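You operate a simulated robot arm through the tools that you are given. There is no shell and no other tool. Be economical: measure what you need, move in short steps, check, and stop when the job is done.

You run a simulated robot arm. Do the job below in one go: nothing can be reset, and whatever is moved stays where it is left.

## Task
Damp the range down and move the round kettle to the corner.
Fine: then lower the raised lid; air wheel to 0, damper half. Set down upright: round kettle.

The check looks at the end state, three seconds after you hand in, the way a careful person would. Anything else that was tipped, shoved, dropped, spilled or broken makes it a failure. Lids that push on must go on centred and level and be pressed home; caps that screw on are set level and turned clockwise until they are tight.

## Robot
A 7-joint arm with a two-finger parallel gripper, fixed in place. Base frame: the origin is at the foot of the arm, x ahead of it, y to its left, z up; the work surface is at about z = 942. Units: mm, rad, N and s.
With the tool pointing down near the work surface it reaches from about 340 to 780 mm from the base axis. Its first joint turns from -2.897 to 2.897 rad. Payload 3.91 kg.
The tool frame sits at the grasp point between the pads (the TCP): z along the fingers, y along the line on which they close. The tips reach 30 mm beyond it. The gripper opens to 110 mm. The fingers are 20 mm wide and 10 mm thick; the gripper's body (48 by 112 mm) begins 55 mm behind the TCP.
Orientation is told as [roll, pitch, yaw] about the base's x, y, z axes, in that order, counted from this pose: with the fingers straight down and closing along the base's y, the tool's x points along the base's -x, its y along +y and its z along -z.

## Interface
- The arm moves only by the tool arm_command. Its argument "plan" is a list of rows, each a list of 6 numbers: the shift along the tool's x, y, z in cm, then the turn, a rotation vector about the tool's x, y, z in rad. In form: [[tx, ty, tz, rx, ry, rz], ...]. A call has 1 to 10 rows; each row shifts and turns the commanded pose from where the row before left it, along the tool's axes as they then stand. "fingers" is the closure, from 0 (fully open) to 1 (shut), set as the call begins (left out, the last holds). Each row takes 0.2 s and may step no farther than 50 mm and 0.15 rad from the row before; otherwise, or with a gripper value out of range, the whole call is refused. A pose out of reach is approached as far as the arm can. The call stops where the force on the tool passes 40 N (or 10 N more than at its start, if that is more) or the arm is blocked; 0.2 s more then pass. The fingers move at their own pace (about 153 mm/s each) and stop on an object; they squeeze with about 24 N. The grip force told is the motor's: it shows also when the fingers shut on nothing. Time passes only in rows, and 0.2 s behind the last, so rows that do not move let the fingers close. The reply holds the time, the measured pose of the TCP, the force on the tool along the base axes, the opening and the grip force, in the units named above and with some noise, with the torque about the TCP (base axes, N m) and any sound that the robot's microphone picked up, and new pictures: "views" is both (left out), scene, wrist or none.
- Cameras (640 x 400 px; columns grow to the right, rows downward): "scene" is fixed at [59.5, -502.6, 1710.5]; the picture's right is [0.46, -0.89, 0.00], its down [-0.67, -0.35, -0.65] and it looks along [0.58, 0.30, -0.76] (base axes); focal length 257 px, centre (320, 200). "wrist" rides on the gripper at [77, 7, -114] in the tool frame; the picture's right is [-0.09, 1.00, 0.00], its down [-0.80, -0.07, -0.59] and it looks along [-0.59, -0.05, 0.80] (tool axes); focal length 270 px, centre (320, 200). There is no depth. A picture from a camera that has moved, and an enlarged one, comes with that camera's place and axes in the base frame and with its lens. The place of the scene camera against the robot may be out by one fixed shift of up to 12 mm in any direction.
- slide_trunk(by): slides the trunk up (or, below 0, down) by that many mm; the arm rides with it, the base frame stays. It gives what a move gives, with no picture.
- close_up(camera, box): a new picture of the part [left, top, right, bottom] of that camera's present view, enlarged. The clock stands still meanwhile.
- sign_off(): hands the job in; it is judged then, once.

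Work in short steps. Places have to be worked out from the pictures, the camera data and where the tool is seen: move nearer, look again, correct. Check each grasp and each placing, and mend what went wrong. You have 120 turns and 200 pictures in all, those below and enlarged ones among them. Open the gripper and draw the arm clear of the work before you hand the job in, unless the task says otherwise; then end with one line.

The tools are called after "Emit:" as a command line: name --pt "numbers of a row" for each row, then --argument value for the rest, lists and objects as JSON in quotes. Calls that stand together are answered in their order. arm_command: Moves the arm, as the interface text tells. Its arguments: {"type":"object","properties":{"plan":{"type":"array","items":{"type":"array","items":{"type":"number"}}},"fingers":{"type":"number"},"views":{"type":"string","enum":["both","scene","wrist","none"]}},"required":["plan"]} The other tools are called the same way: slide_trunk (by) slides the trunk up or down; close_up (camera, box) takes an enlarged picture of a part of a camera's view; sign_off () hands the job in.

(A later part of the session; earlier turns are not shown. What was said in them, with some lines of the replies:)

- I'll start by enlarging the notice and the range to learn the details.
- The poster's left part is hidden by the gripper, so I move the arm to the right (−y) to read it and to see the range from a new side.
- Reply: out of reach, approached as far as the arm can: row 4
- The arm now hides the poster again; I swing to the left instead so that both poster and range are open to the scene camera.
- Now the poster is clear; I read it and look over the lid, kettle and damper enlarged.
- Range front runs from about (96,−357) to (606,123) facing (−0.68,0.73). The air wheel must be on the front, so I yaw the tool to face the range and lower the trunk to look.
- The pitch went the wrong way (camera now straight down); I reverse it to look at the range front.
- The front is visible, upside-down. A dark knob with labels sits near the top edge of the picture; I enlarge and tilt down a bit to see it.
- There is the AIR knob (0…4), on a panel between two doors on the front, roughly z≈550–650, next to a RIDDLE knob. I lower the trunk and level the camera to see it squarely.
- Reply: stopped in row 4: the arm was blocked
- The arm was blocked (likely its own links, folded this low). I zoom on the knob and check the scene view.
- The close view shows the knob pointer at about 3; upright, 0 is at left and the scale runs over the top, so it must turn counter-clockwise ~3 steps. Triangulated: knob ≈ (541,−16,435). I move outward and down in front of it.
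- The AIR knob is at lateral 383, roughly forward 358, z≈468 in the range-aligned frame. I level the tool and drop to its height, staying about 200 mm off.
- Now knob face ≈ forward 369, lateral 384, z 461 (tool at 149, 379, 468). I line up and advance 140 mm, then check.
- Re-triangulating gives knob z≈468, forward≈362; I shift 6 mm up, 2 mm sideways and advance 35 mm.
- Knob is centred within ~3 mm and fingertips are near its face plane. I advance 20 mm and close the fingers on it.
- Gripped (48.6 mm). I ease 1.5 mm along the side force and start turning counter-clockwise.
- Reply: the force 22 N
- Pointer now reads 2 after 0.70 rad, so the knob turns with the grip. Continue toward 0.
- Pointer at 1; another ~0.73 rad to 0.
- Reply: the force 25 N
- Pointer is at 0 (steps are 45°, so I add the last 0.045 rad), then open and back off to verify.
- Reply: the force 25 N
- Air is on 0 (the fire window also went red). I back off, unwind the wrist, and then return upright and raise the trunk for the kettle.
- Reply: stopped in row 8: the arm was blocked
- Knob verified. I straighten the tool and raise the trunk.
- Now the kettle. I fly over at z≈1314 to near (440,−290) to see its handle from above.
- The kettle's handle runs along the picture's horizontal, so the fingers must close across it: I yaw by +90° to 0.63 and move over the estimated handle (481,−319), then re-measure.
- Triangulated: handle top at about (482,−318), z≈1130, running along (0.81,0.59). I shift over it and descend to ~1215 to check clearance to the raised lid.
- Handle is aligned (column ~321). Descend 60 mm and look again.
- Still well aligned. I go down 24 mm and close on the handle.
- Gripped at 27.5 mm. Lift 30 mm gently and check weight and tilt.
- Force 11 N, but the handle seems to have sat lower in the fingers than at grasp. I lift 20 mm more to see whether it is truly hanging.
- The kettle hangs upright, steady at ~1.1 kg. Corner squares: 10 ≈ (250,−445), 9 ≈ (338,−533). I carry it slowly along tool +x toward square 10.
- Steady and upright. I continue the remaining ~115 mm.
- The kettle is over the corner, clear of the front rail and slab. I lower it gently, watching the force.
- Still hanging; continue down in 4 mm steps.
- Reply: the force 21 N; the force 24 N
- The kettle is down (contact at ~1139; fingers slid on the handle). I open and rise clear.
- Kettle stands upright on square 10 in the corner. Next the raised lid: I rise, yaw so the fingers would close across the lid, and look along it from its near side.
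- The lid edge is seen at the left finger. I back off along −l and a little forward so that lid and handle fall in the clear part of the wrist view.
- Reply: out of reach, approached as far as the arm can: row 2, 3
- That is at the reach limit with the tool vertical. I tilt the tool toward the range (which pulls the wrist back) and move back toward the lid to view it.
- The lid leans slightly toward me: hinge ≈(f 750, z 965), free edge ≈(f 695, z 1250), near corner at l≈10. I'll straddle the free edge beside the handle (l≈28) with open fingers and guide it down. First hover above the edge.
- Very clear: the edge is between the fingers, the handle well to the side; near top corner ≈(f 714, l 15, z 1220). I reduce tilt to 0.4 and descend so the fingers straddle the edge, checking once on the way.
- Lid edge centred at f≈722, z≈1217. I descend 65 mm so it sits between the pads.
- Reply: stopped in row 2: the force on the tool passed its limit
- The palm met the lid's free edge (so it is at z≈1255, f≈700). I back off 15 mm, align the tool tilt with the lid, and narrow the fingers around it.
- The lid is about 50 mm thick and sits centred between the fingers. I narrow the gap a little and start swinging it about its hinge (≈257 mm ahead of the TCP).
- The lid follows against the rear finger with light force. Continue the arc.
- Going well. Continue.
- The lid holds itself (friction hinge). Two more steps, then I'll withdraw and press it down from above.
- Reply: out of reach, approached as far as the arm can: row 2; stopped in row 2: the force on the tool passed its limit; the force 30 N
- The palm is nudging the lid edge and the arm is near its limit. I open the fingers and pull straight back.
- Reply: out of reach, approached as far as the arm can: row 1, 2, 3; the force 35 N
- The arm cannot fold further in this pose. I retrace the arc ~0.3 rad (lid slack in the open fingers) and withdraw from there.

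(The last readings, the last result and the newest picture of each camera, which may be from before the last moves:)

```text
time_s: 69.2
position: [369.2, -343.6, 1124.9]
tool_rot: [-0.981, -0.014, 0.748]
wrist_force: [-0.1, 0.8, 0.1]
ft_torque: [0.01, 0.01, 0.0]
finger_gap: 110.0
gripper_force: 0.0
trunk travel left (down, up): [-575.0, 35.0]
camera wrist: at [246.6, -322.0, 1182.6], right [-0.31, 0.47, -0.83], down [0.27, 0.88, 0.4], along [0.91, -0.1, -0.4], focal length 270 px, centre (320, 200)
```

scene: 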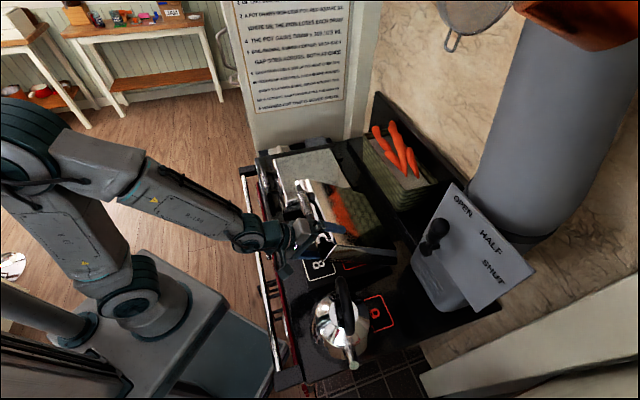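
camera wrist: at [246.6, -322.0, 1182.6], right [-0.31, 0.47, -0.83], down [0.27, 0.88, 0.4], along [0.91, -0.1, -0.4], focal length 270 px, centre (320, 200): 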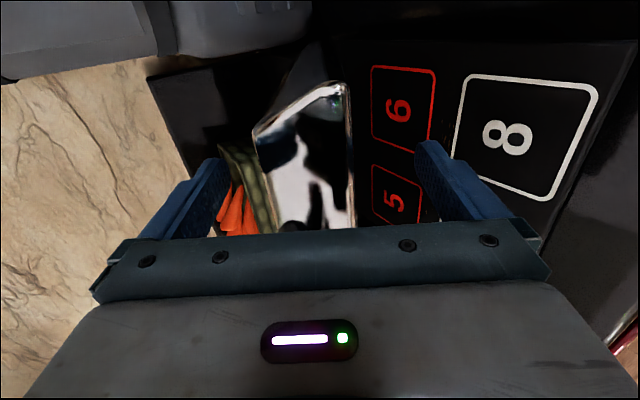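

No contact force. Withdraw further and rise clear of the lid.

Emit:
arm_command --pt "0 0 -2.5 -0.1 0 0" --pt "0 0 -3 -0.1 0 0" --pt "0 0 -4 -0.1 0 0" --pt "0 -2 -4 -0.1 0 0" --views "both"

Emit:
close_up --camera "scene" --box '[250, 140, 420, 300]'

```text
time_s: 70.2
position: [311.7, -283.2, 1230.4]
tool_rot: [-0.578, -0.01, 0.748]
wrist_force: [0.1, -0.1, 0.2]
ft_torque: [0.01, 0.0, 0.03]
finger_gap: 109.9
gripper_force: 0.0
trunk travel left (down, up): [-575.0, 35.0]
camera wrist: at [209.9, -284.5, 1321.7], right [-0.5, 0.68, -0.54], down [0.4, 0.74, 0.55], along [0.77, 0.05, -0.64], focal length 270 px, centre (320, 200)
```

scene: 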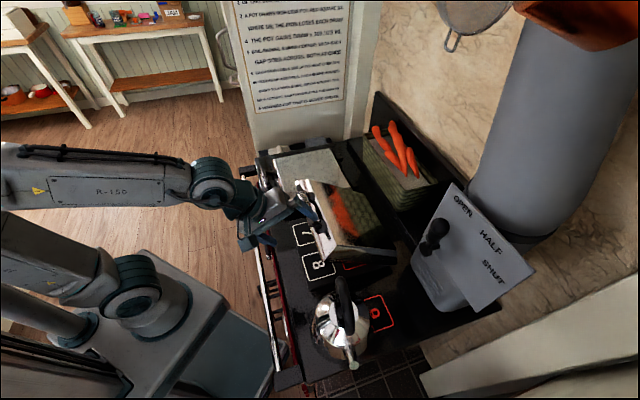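
wrist: 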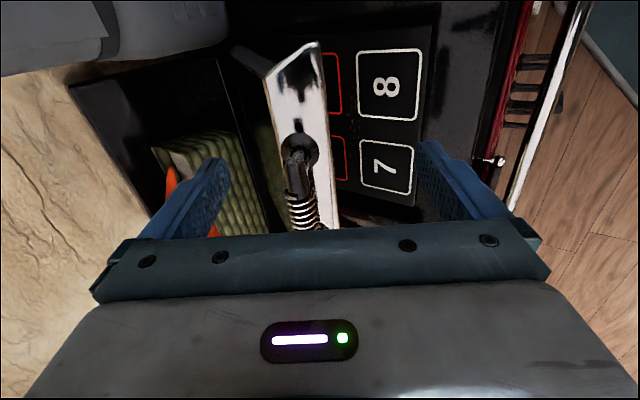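

```text
2.50 times, centred on (335, 220) of scene
camera zoom: at [59.5, -502.6, 1710.5], right [0.46, -0.89, 0.0], down [-0.67, -0.35, -0.65], along [0.58, 0.3, -0.76], focal length 642 px, centre (282, 150)
```

zoom: 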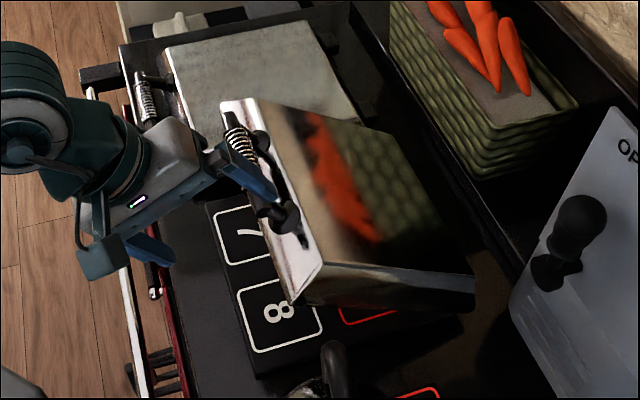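

The lid stays put at ~45°. Now I set the tool vertical, close the fingers, and go over the lid (f≈545, l≈60) to press it down from above.

Emit:
arm_command --pt "0 0 -1 -0.145 0 0" --pt "0 0 -1 -0.145 0 0" --pt "0 0 -1 -0.145 0 0" --pt "0 0 0 -0.143 0 0" --pt "-1 -4 0 0 0 0" --pt "-1 -4 0 0 0 0" --pt "-0.5 -4 0 0 0 0" --fingers 1 --views "both"

```text
time_s: 71.8
position: [405.8, -345.4, 1258.8]
tool_rot: [0.001, -0.01, 0.749]
wrist_force: [0.3, 0.1, -0.9]
ft_torque: [0.01, 0.01, 0.02]
finger_gap: 0.1
gripper_force: 24.0
trunk travel left (down, up): [-575.0, 35.0]
camera wrist: at [344.8, -392.5, 1372.1], right [-0.61, 0.79, 0.0], down [0.63, 0.49, 0.6], along [0.47, 0.37, -0.8], focal length 270 px, centre (320, 200)
```

scene: 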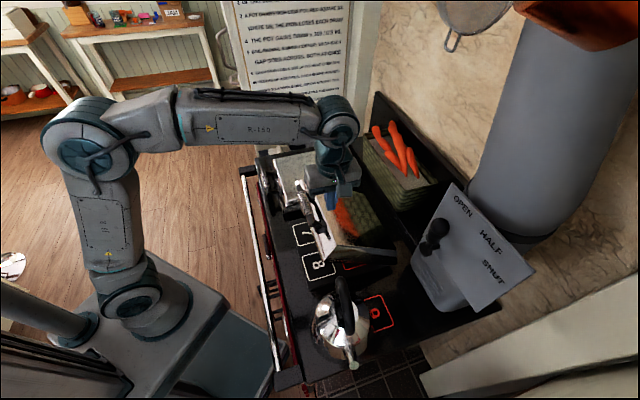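
wrist: 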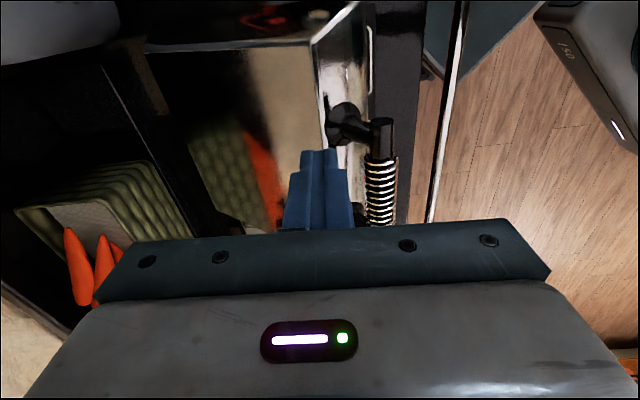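

Fingers are over the lid's top near its edge. I go 25 mm further in and descend until contact, then push down.

Emit:
arm_command --pt "0 -2.5 2 0 0 0" --pt "0 0 3 0 0 0" --pt "0 0 3 0 0 0" --pt "0 0 2 0 0 0" --pt "0 0 1.5 0 0 0" --views "wrist"

```text
time_s: 73.0
position: [423.4, -365.3, 1142.5]
tool_rot: [0.0, -0.009, 0.746]
wrist_force: [0.9, -1.7, 0.4]
ft_torque: [-0.05, -0.01, 0.05]
finger_gap: 0.0
gripper_force: 23.9
trunk travel left (down, up): [-575.0, 35.0]
camera wrist: at [361.9, -412.1, 1256.8], right [-0.61, 0.79, 0.0], down [0.63, 0.49, 0.6], along [0.48, 0.37, -0.8], focal length 270 px, centre (320, 200)
```

wrist: 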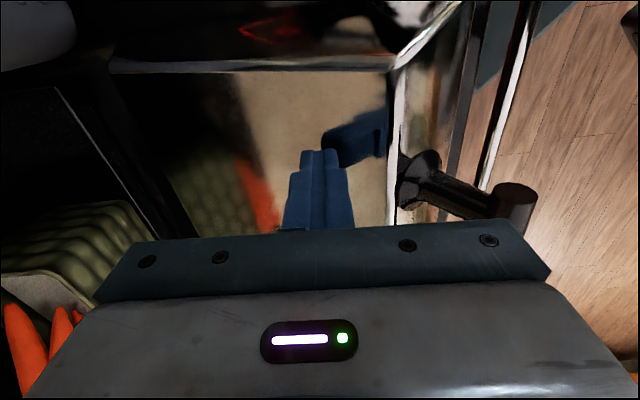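

Tips are about at the lid surface. Push down in 15 mm steps.

Emit:
arm_command --pt "0 0 1.5 0 0 0" --pt "0 0 1.5 0 0 0" --pt "0 0 1.5 0 0 0" --pt "0 0 1.5 0 0 0" --views "both"

```text
time_s: 74.0
position: [422.3, -361.4, 1082.8]
tool_rot: [0.0, -0.011, 0.748]
wrist_force: [0.4, 0.4, -0.4]
ft_torque: [0.02, -0.01, 0.01]
finger_gap: 0.2
gripper_force: 23.6
trunk travel left (down, up): [-575.0, 35.0]
camera wrist: at [361.1, -410.4, 1196.0], right [-0.61, 0.79, 0.0], down [0.63, 0.49, 0.6], along [0.48, 0.37, -0.8], focal length 270 px, centre (320, 200)
```

scene: 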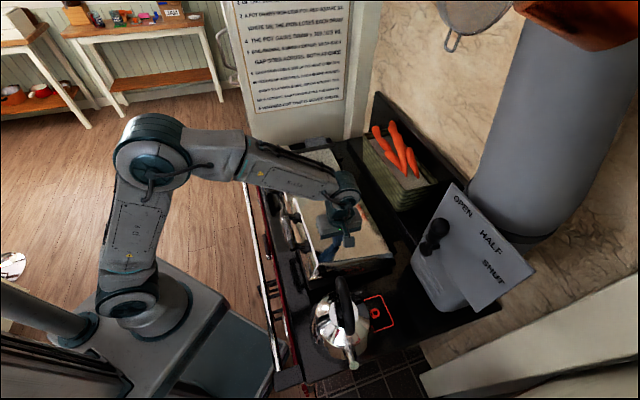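
wrist: 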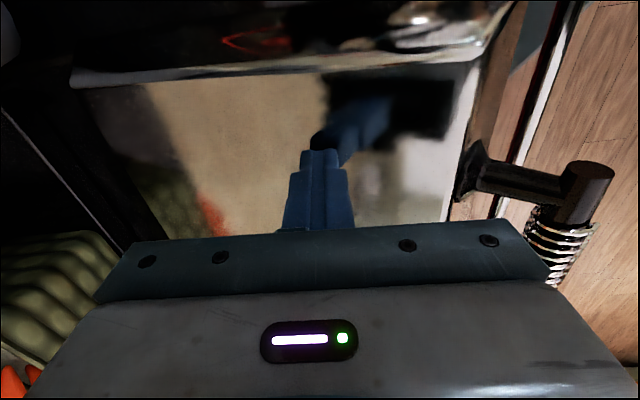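

Lid moves freely downward. Continue with smaller steps.

Emit:
arm_command --pt "0 0 1.2 0 0 0" --pt "0 0 1.2 0 0 0" --pt "0 0 1 0 0 0" --pt "0 0 1 0 0 0" --views "both"

Emit:
close_up --camera "scene" --box '[250, 140, 420, 300]'

```text
time_s: 75.0
position: [422.8, -362.8, 1038.6]
tool_rot: [-0.001, -0.01, 0.749]
wrist_force: [-0.1, 0.2, 0.8]
ft_torque: [0.0, 0.03, -0.01]
finger_gap: 0.0
gripper_force: 24.6
trunk travel left (down, up): [-575.0, 35.0]
camera wrist: at [361.6, -409.2, 1152.5], right [-0.61, 0.79, 0.0], down [0.63, 0.49, 0.6], along [0.48, 0.37, -0.8], focal length 270 px, centre (320, 200)
```

scene: 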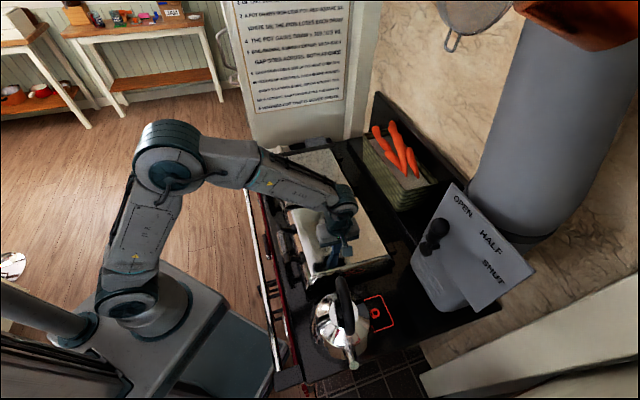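
wrist: 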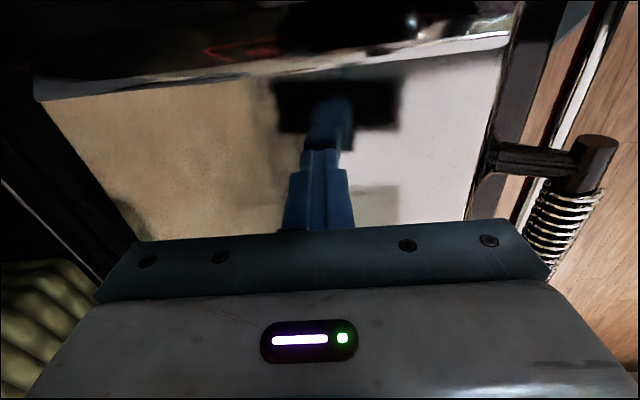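

```text
2.50 times, centred on (335, 220) of scene
camera zoom: at [59.5, -502.6, 1710.5], right [0.46, -0.89, 0.0], down [-0.67, -0.35, -0.65], along [0.58, 0.3, -0.76], focal length 642 px, centre (282, 150)
```

zoom: 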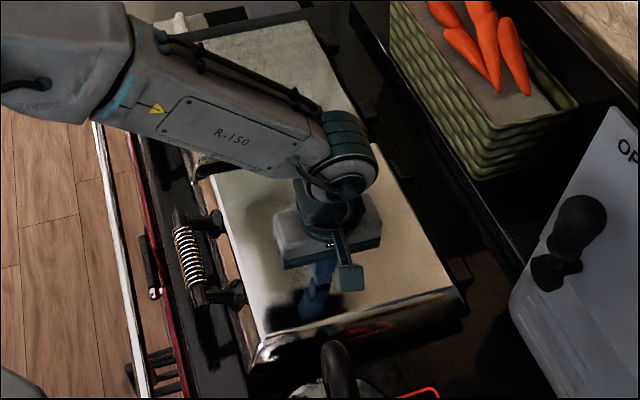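

The lid seems about down. I press further until firm contact to make sure it is closed.

Emit:
arm_command --pt "0 0 0.5 0 0 0" --pt "0 0 0.5 0 0 0" --pt "0 0 0.5 0 0 0" --pt "0 0 0.5 0 0 0" --pt "0 0 0.5 0 0 0" --views "wrist"

```text
time_s: 76.2
position: [421.8, -363.1, 1024.7]
tool_rot: [-0.012, -0.013, 0.746]
wrist_force: [-7.1, 8.0, 18.4]
ft_torque: [0.17, 0.42, -0.12]
finger_gap: 0.1
gripper_force: 24.4
trunk travel left (down, up): [-575.0, 35.0]
stopped in row 5: the force on the tool passed its limit (the readings are from after the stop); the commanded pose is now the measured one
camera wrist: at [360.1, -407.9, 1137.3], right [-0.61, 0.79, -0.01], down [0.63, 0.49, 0.6], along [0.48, 0.36, -0.8], focal length 270 px, centre (320, 200)
```

wrist: 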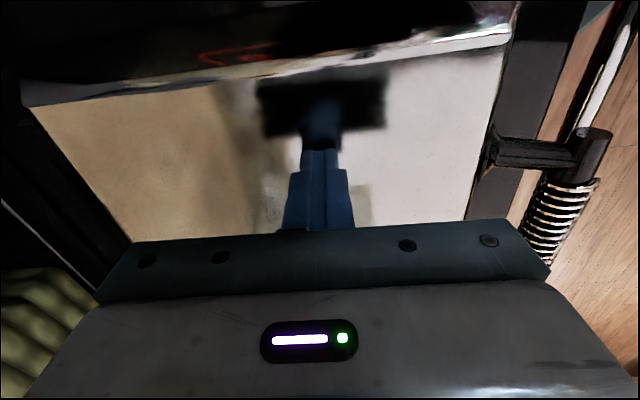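

Firm stop at tip z≈995: the lid is closed. I lift off and look at the damper.

Emit:
arm_command --pt "0 0 -3 0 0 0" --pt "0 0 -5 0 0 0" --pt "0 0 -5 0 0 0" --pt "0 0 -5 0 0 0" --pt "0 0 -5 0 0 0" --pt "3 0 0 0 0 0" --pt "4 -1 0 0 0 0" --fingers 0 --views "both"

Emit:
close_up --camera "scene" --box '[230, 140, 400, 300]'

Emit:
close_up --camera "scene" --box '[400, 170, 550, 320]'

```text
time_s: 77.8
position: [374.3, -422.9, 1250.3]
tool_rot: [-0.008, -0.012, 0.747]
wrist_force: [-0.1, 0.1, -0.4]
ft_torque: [0.02, 0.03, -0.01]
finger_gap: 110.3
gripper_force: 0.0
trunk travel left (down, up): [-575.0, 35.0]
camera wrist: at [312.3, -469.2, 1363.3], right [-0.61, 0.79, -0.01], down [0.63, 0.49, 0.61], along [0.48, 0.37, -0.8], focal length 270 px, centre (320, 200)
```

scene: 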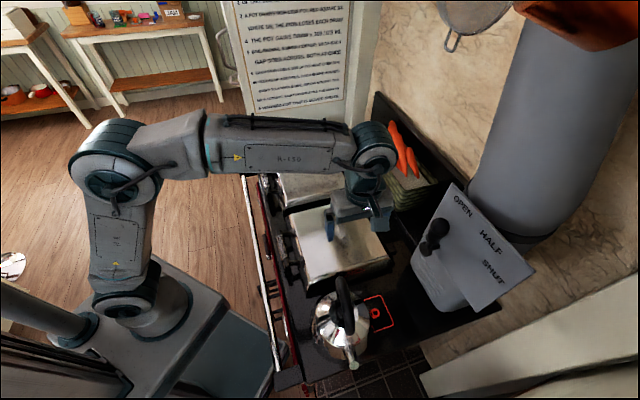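
wrist: 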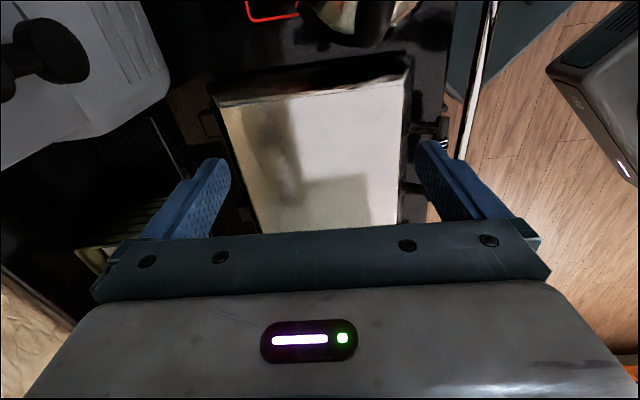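

```text
2.50 times, centred on (315, 220) of scene
camera zoom: at [59.5, -502.6, 1710.5], right [0.46, -0.89, 0.0], down [-0.67, -0.35, -0.65], along [0.58, 0.3, -0.76], focal length 642 px, centre (332, 150)
```

zoom: 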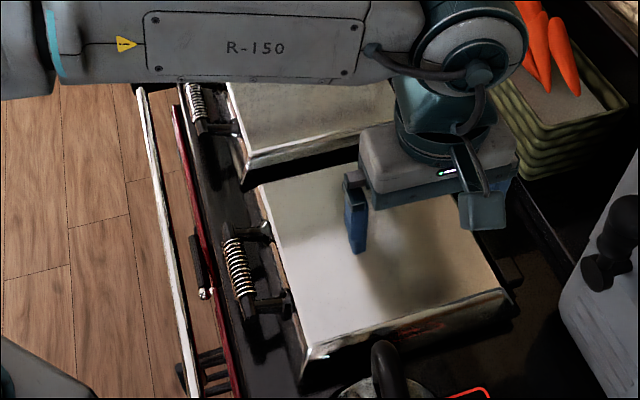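

```text
2.67 times, centred on (475, 245) of scene
camera zoom: at [59.5, -502.6, 1710.5], right [0.46, -0.89, 0.0], down [-0.67, -0.35, -0.65], along [0.58, 0.3, -0.76], focal length 685 px, centre (-93, 80)
```

zoom: 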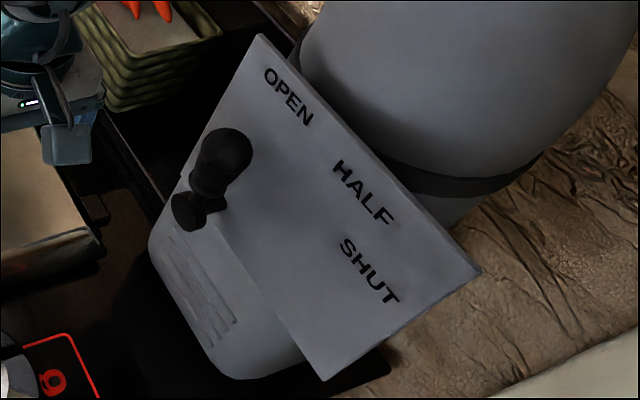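

Lid closed and level like its neighbour. Damper: knob ≈(f 720, l −80, z 1273), pivot below at z≈1160, labels on a plate facing me; lever points up at OPEN and must swing to the right (−l). I back off, yaw to face it, and get a frontal view.

Emit:
arm_command --pt "0 4 -3 0 0 0" --pt "0 4 -2 0 0 0" --pt "0 4 0 0 0 0.14" --pt "0 0 0 0 0 0.143" --pt "0 0 0 0 0 0.143" --pt "0 0 0 0 0 0.143" --pt "0 0 0 0 0 0.143" --pt "0 0 0 0 0 0.143" --views "none"

Emit:
arm_command --pt "0 0 0 0 0 0.143" --pt "0 0 0 0 0 0.143" --pt "0 0 0 0 0 0.143" --pt "0 0 0 0 0 0.143" --pt "0 0 0 0 0 0.143" --pt "0 0 0 0 -0.14 0" --pt "0 0 0 0 -0.14 0" --pt "0 0 0 0 -0.14 0" --pt "0 0 0 0 -0.14 0" --views "both"

```text
time_s: 79.6
position: [293.6, -332.1, 1298.8]
tool_rot: [0.002, -0.016, -0.111]
wrist_force: [-0.2, -0.3, 0.7]
ft_torque: [0.0, 0.01, -0.02]
finger_gap: 110.1
gripper_force: 0.0
trunk travel left (down, up): [-575.0, 35.0]
```

```text
time_s: 81.6
position: [294.3, -330.8, 1299.3]
tool_rot: [0.014, -0.573, -0.83]
wrist_force: [-0.9, -0.7, -0.2]
ft_torque: [0.03, 0.01, -0.02]
finger_gap: 110.0
gripper_force: 0.1
trunk travel left (down, up): [-575.0, 35.0]
camera wrist: at [212.5, -232.1, 1353.7], right [0.78, 0.62, 0.06], down [0.18, -0.31, 0.93], along [0.6, -0.72, -0.36], focal length 270 px, centre (320, 200)
```

scene: 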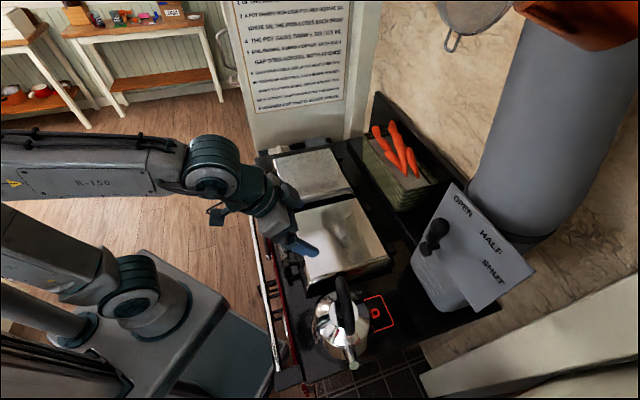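
wrist: 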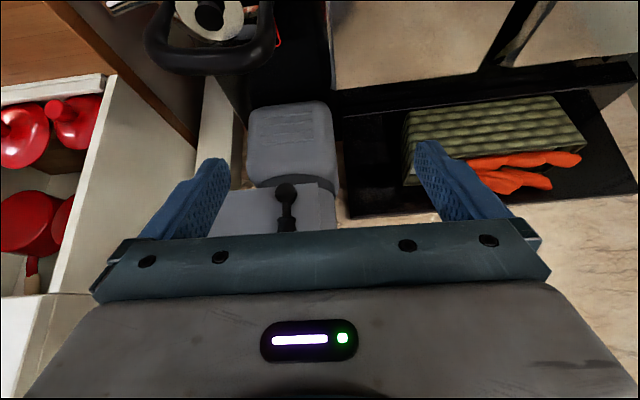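

The lever is partly behind the gripper; I pitch up further and shift right to see the plate.

Emit:
arm_command --pt "0 -4 0 0 -0.14 0" --pt "0 -4 0 0 -0.14 0" --pt "0 -2 0 0 -0.14 0" --pt "0 0 0 0 -0.14 0" --views "wrist"

Emit:
close_up --camera "wrist" --box '[160, 20, 480, 235]'

```text
time_s: 82.6
position: [219.2, -399.6, 1298.1]
tool_rot: [0.027, -1.13, -0.845]
wrist_force: [-0.6, -0.3, 0.2]
ft_torque: [-0.01, -0.02, 0.03]
finger_gap: 109.8
gripper_force: 0.1
trunk travel left (down, up): [-575.0, 35.0]
camera wrist: at [132.3, -293.6, 1276.4], right [0.75, 0.65, 0.09], down [-0.19, 0.09, 0.98], along [0.63, -0.75, 0.19], focal length 270 px, centre (320, 200)
```

wrist: 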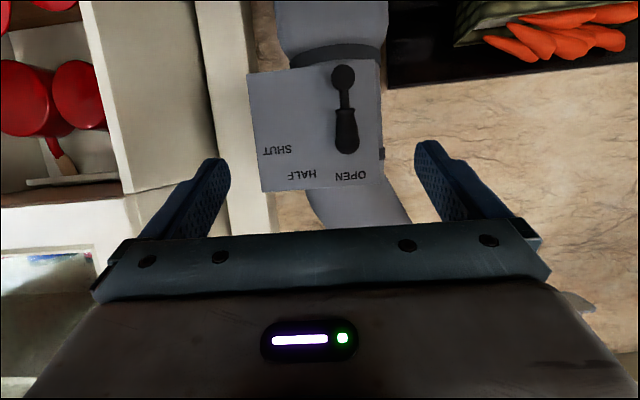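

```text
1.86 times, centred on (320, 128) of wrist
camera zoom: at [132.3, -293.6, 1276.4], right [0.75, 0.65, 0.09], down [-0.19, 0.09, 0.98], along [0.63, -0.75, 0.19], focal length 503 px, centre (320, 335)
```

zoom: 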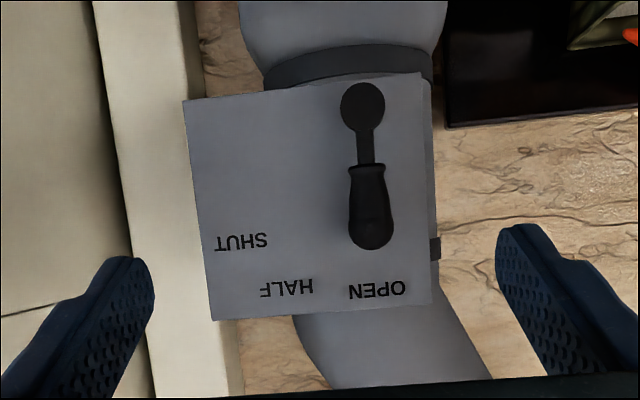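

Clear frontal view: lever points to OPEN; HALF is ≈25° to the right. Handle grip centre ≈(f 720, l −75, z 1254), pivot z≈1174. I approach with open fingers to f≈640.

Emit:
arm_command --pt "-0.91 0.84 3.99 0 0 0" --pt "-0.91 0.84 3.99 0 0 0" --pt "-0.91 0.84 3.99 0 0 0" --pt "-0.91 0.84 3.99 0 0 0" --pt "-0.91 0.84 3.0 0 0 0" --views "both"

```text
time_s: 83.8
position: [383.0, -510.0, 1259.8]
tool_rot: [0.024, -1.128, -0.846]
wrist_force: [0.0, -0.3, -0.4]
ft_torque: [0.0, 0.02, -0.03]
finger_gap: 110.0
gripper_force: 0.0
trunk travel left (down, up): [-575.0, 35.0]
camera wrist: at [295.6, -403.9, 1238.6], right [0.75, 0.65, 0.09], down [-0.19, 0.09, 0.98], along [0.63, -0.75, 0.19], focal length 270 px, centre (320, 200)
```

scene: 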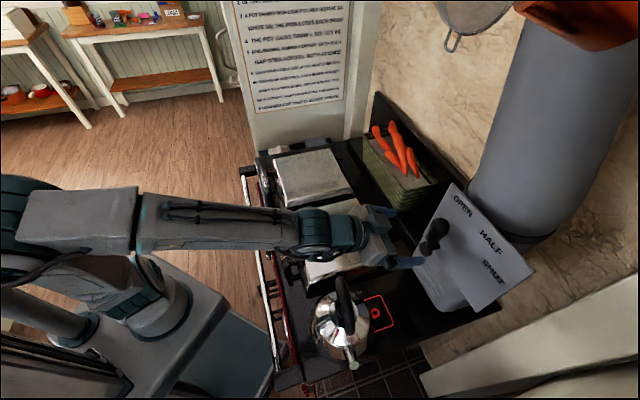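
wrist: 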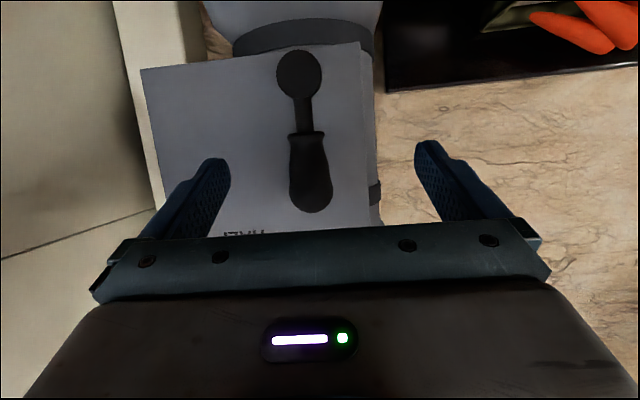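

Handle is at tool offset (−38, −11, +77) mm. I move to it and close gently on it.

Emit:
arm_command --pt "-2 -0.6 2 0 0 0" --pt "-1.8 -0.5 2.5 0 0 0" --pt "0 0 2.2 0 0 0" --views "wrist"

```text
time_s: 84.6
position: [425.2, -573.9, 1263.2]
tool_rot: [0.027, -1.129, -0.846]
wrist_force: [0.6, 0.0, 0.3]
ft_torque: [0.01, 0.01, 0.01]
finger_gap: 110.2
gripper_force: 0.1
trunk travel left (down, up): [-575.0, 35.0]
camera wrist: at [338.3, -468.3, 1243.3], right [0.75, 0.65, 0.09], down [-0.19, 0.09, 0.98], along [0.63, -0.76, 0.19], focal length 270 px, centre (320, 200)
```

wrist: 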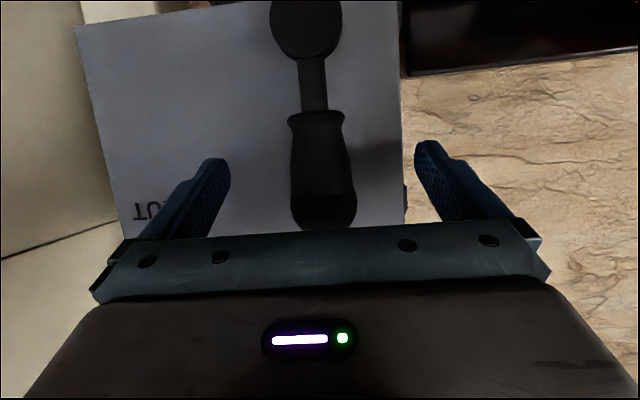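

Centred. Advance 5 mm and close on the handle.

Emit:
arm_command --pt "0 0 0.5 0 0 0" --pt "0 0 0 0 0 0" --pt "0 0 0 0 0 0" --pt "0 0 0 0 0 0" --fingers 1 --views "wrist"

```text
time_s: 85.6
position: [428.0, -577.6, 1260.9]
tool_rot: [0.027, -1.13, -0.845]
wrist_force: [1.1, -1.0, -0.1]
ft_torque: [0.14, 0.12, 0.02]
finger_gap: 31.9
gripper_force: 45.0
trunk travel left (down, up): [-575.0, 35.0]
camera wrist: at [341.4, -471.4, 1241.0], right [0.75, 0.65, 0.09], down [-0.19, 0.09, 0.98], along [0.63, -0.75, 0.19], focal length 270 px, centre (320, 200)
```

wrist: 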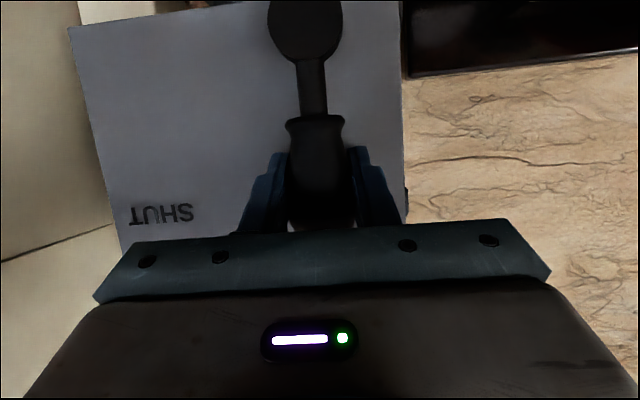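

Gripped. I swing it about its pivot ≈25° to the right, rolling the gripper along with it.

Emit:
arm_command --pt "0.02 -0.63 0.01 -0.031 0 0.0657" --pt "0.02 -0.63 0.01 -0.031 0 0.0657" --pt "0.02 -0.63 0.01 -0.031 0 0.0657" --pt "0.02 -0.63 0.01 -0.031 0 0.0657" --views "both"

Emit:
close_up --camera "scene" --box '[380, 170, 550, 320]'

```text
time_s: 86.6
position: [411.9, -594.1, 1258.2]
tool_rot: [0.635, -1.042, -1.385]
wrist_force: [5.9, -0.1, 3.2]
ft_torque: [0.64, -0.05, 0.59]
finger_gap: 32.2
gripper_force: 45.0
trunk travel left (down, up): [-575.0, 35.0]
camera wrist: at [329.5, -483.4, 1240.4], right [0.7, 0.6, 0.37], down [-0.4, -0.1, 0.91], along [0.59, -0.79, 0.17], focal length 270 px, centre (320, 200)
```

scene: 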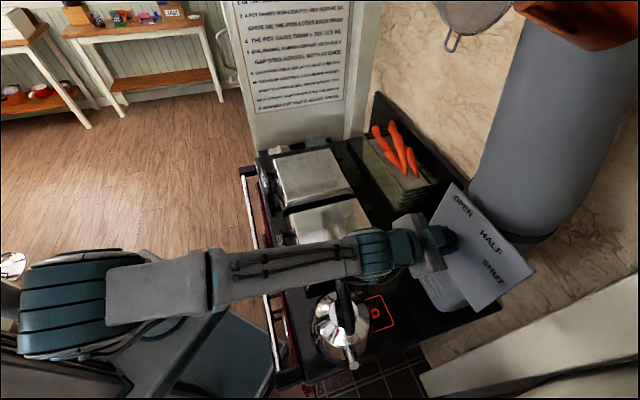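
wrist: 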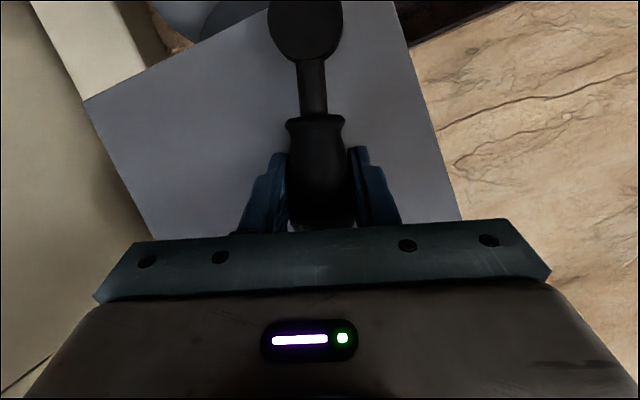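

```text
2.67 times, centred on (465, 245) of scene
camera zoom: at [59.5, -502.6, 1710.5], right [0.46, -0.89, 0.0], down [-0.67, -0.35, -0.65], along [0.58, 0.3, -0.76], focal length 685 px, centre (-67, 80)
```

zoom: 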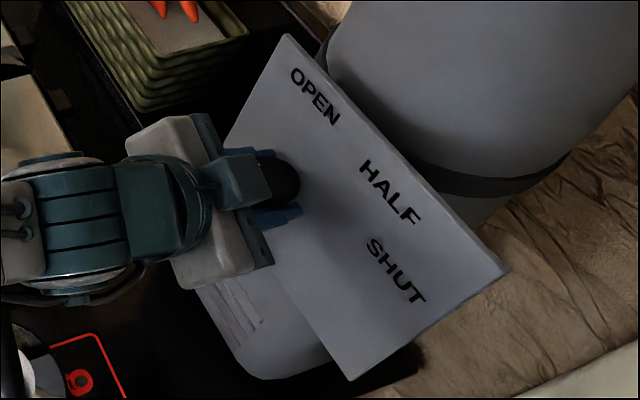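

Following well (≈17°). Two more steps, then release and check from the front.

Emit:
arm_command --pt "0.02 -0.63 0.01 -0.031 0 0.0657" --pt "0.02 -0.63 0.01 -0.031 0 0.0657" --pt "0 0 0 0 0 0" --views "none"

Emit:
arm_command --pt "0 0 0 0 0 0" --pt "0 0 0 0 0 0" --pt "0 0 -3 0 0 0" --pt "0 0 -4 0 0 0" --pt "0 0 -4 0 0 0" --pt "0 0 -4 0 0 0" --pt "1 0 -4 0 0 0" --fingers 0 --views "wrist"

Emit:
close_up --camera "wrist" --box '[160, 20, 480, 235]'

```text
time_s: 87.4
position: [404.9, -600.2, 1253.2]
tool_rot: [0.845, -0.953, -1.563]
wrist_force: [13.2, 1.4, 8.6]
ft_torque: [0.81, -0.54, 0.21]
finger_gap: 31.8
gripper_force: 45.2
trunk travel left (down, up): [-575.0, 35.0]
```

```text
time_s: 89.0
position: [260.8, -493.1, 1318.0]
tool_rot: [0.846, -0.955, -1.564]
wrist_force: [0.2, 0.8, 0.5]
ft_torque: [-0.03, 0.03, -0.06]
finger_gap: 110.1
gripper_force: 0.1
trunk travel left (down, up): [-575.0, 35.0]
camera wrist: at [178.8, -381.6, 1302.1], right [0.66, 0.56, 0.5], down [-0.49, -0.19, 0.85], along [0.57, -0.81, 0.15], focal length 270 px, centre (320, 200)
```

wrist: 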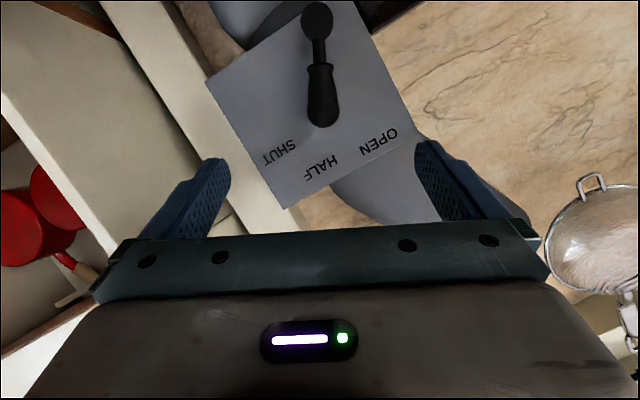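

```text
1.86 times, centred on (320, 128) of wrist
camera zoom: at [178.8, -381.6, 1302.1], right [0.66, 0.56, 0.5], down [-0.49, -0.19, 0.85], along [0.57, -0.81, 0.15], focal length 503 px, centre (320, 335)
```

zoom: 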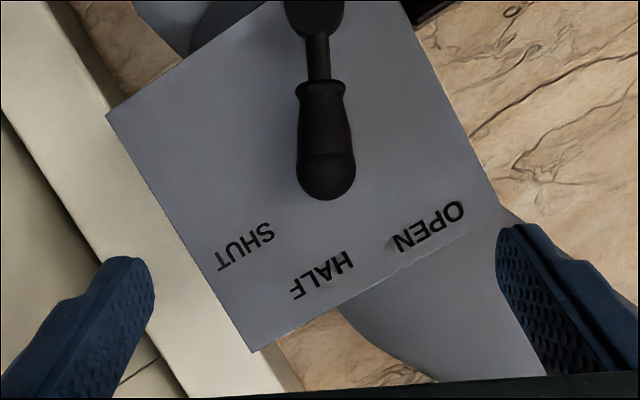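

The lever now points at HALF (between OPEN and SHUT). I draw the arm back clear and inspect everything.

Emit:
arm_command --pt "0 0 -4 0 0 0" --pt "0 0 -4 0 0 0" --pt "0 4 -2 0 0 0" --pt "0 5 0 0 0 0" --pt "0 5 0 0 0 0" --pt "0 5 0 0 0 0" --views "both"

Emit:
close_up --camera "scene" --box '[230, 130, 430, 400]'

Emit:
close_up --camera "scene" --box '[380, 170, 550, 320]'

```text
time_s: 89.8
position: [285.8, -391.3, 1360.6]
tool_rot: [0.757, -0.957, -1.33]
wrist_force: [0.6, -1.0, 0.6]
ft_torque: [0.0, 0.01, 0.01]
finger_gap: 110.1
gripper_force: 0.0
trunk travel left (down, up): [-575.0, 35.0]
stopped in row 4: the arm was blocked; the commanded pose is now the measured one
camera wrist: at [188.4, -294.0, 1348.4], right [0.58, 0.67, 0.47], down [-0.41, -0.25, 0.88], along [0.7, -0.7, 0.13], focal length 270 px, centre (320, 200)
```

scene: 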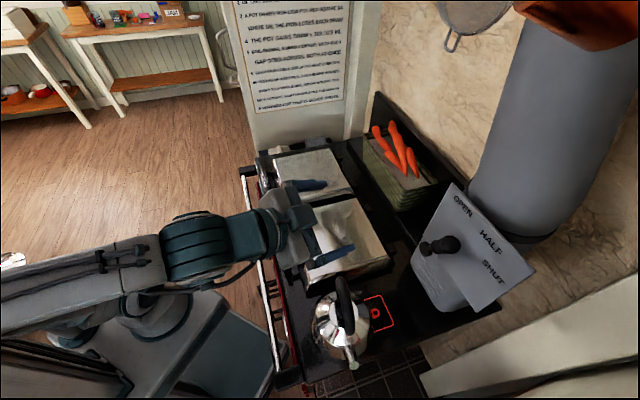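
wrist: 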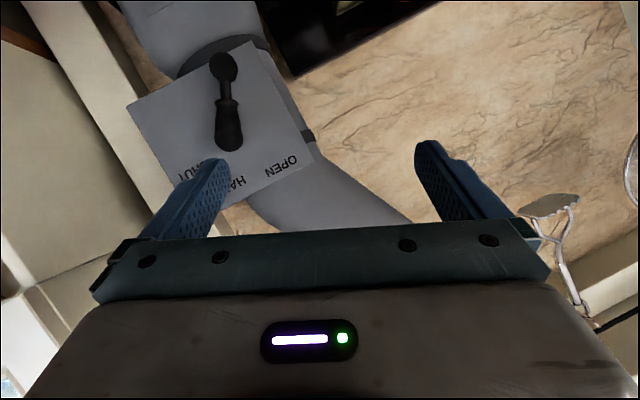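

```text
1.48 times, centred on (330, 265) of scene
camera zoom: at [59.5, -502.6, 1710.5], right [0.46, -0.89, 0.0], down [-0.67, -0.35, -0.65], along [0.58, 0.3, -0.76], focal length 381 px, centre (305, 104)
```

zoom: 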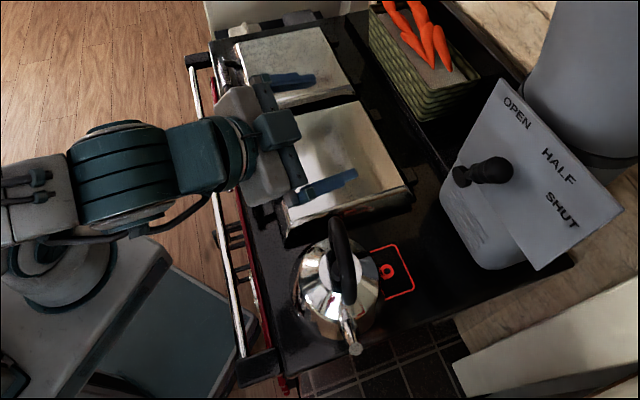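

```text
2.67 times, centred on (465, 245) of scene
camera zoom: at [59.5, -502.6, 1710.5], right [0.46, -0.89, 0.0], down [-0.67, -0.35, -0.65], along [0.58, 0.3, -0.76], focal length 685 px, centre (-67, 80)
```

zoom: 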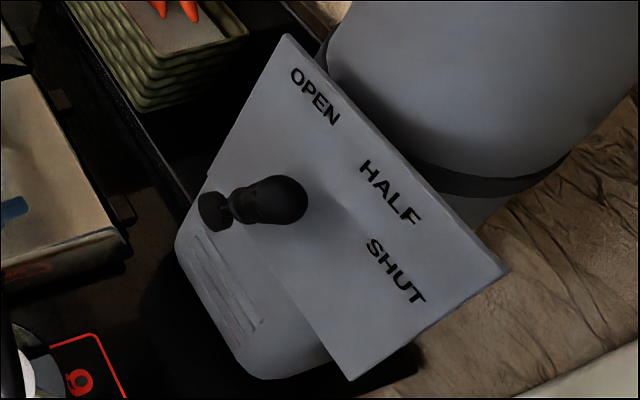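

All as wanted. I unwind the wrist and retract the arm clear of the range.

Emit:
arm_command --pt "0 0 -1 0.04 0 -0.1" --pt "0 0 -1 0.04 0 -0.1" --pt "0 0 0 0.04 0 -0.1" --pt "0 0 0 0.04 0 -0.1" --pt "0 0 0 0 0.14 0" --pt "0 0 0 0 0.14 0" --pt "0 0 0 0 0.14 0" --pt "0 0 0 0 0.14 0" --views "none"

Emit:
arm_command --pt "2 3 -2 0 0.14 0" --pt "2 4 -1 0 0.14 0" --pt "2 4 0 0 0.14 0" --pt "2 4 0 0 0 0" --pt "0 4 0 0 0 0" --pt "0 4 0 0 0 0" --pt "0 4 0 0 0 0" --views "scene"

Emit:
close_up --camera "scene" --box '[230, 130, 430, 400]'

```text
time_s: 91.6
position: [270.8, -382.2, 1372.2]
tool_rot: [-0.02, -0.545, -0.623]
wrist_force: [0.2, 0.5, -0.2]
ft_torque: [-0.04, -0.01, 0.0]
finger_gap: 109.9
gripper_force: 0.0
trunk travel left (down, up): [-575.0, 35.0]
```

```text
time_s: 93.2
position: [358.4, -111.2, 1368.6]
tool_rot: [-0.016, -0.127, -0.633]
wrist_force: [0.4, 0.6, 0.3]
ft_torque: [-0.05, 0.02, 0.0]
finger_gap: 110.0
gripper_force: 0.1
trunk travel left (down, up): [-575.0, 35.0]
```

scene: 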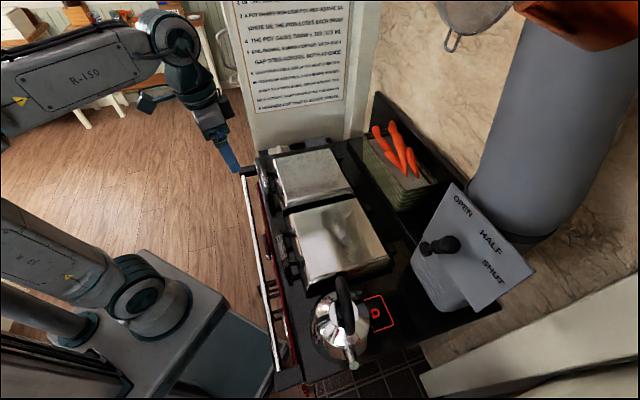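

```text
1.48 times, centred on (330, 265) of scene
camera zoom: at [59.5, -502.6, 1710.5], right [0.46, -0.89, 0.0], down [-0.67, -0.35, -0.65], along [0.58, 0.3, -0.76], focal length 381 px, centre (305, 104)
```

zoom: 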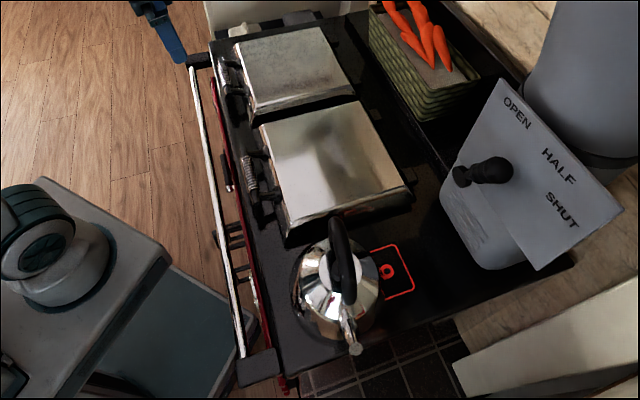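

Both lids are down, the kettle stands upright in the corner, the damper is at HALF, air is at 0, and the arm is clear with the gripper open. Handing in.

Emit:
sign_off

```text
The job is handed in.
```

The round kettle stands upright on square 10 in the corner, the raised lid is closed, the air wheel is at 0 and the damper is at HALF; the job is handed in.
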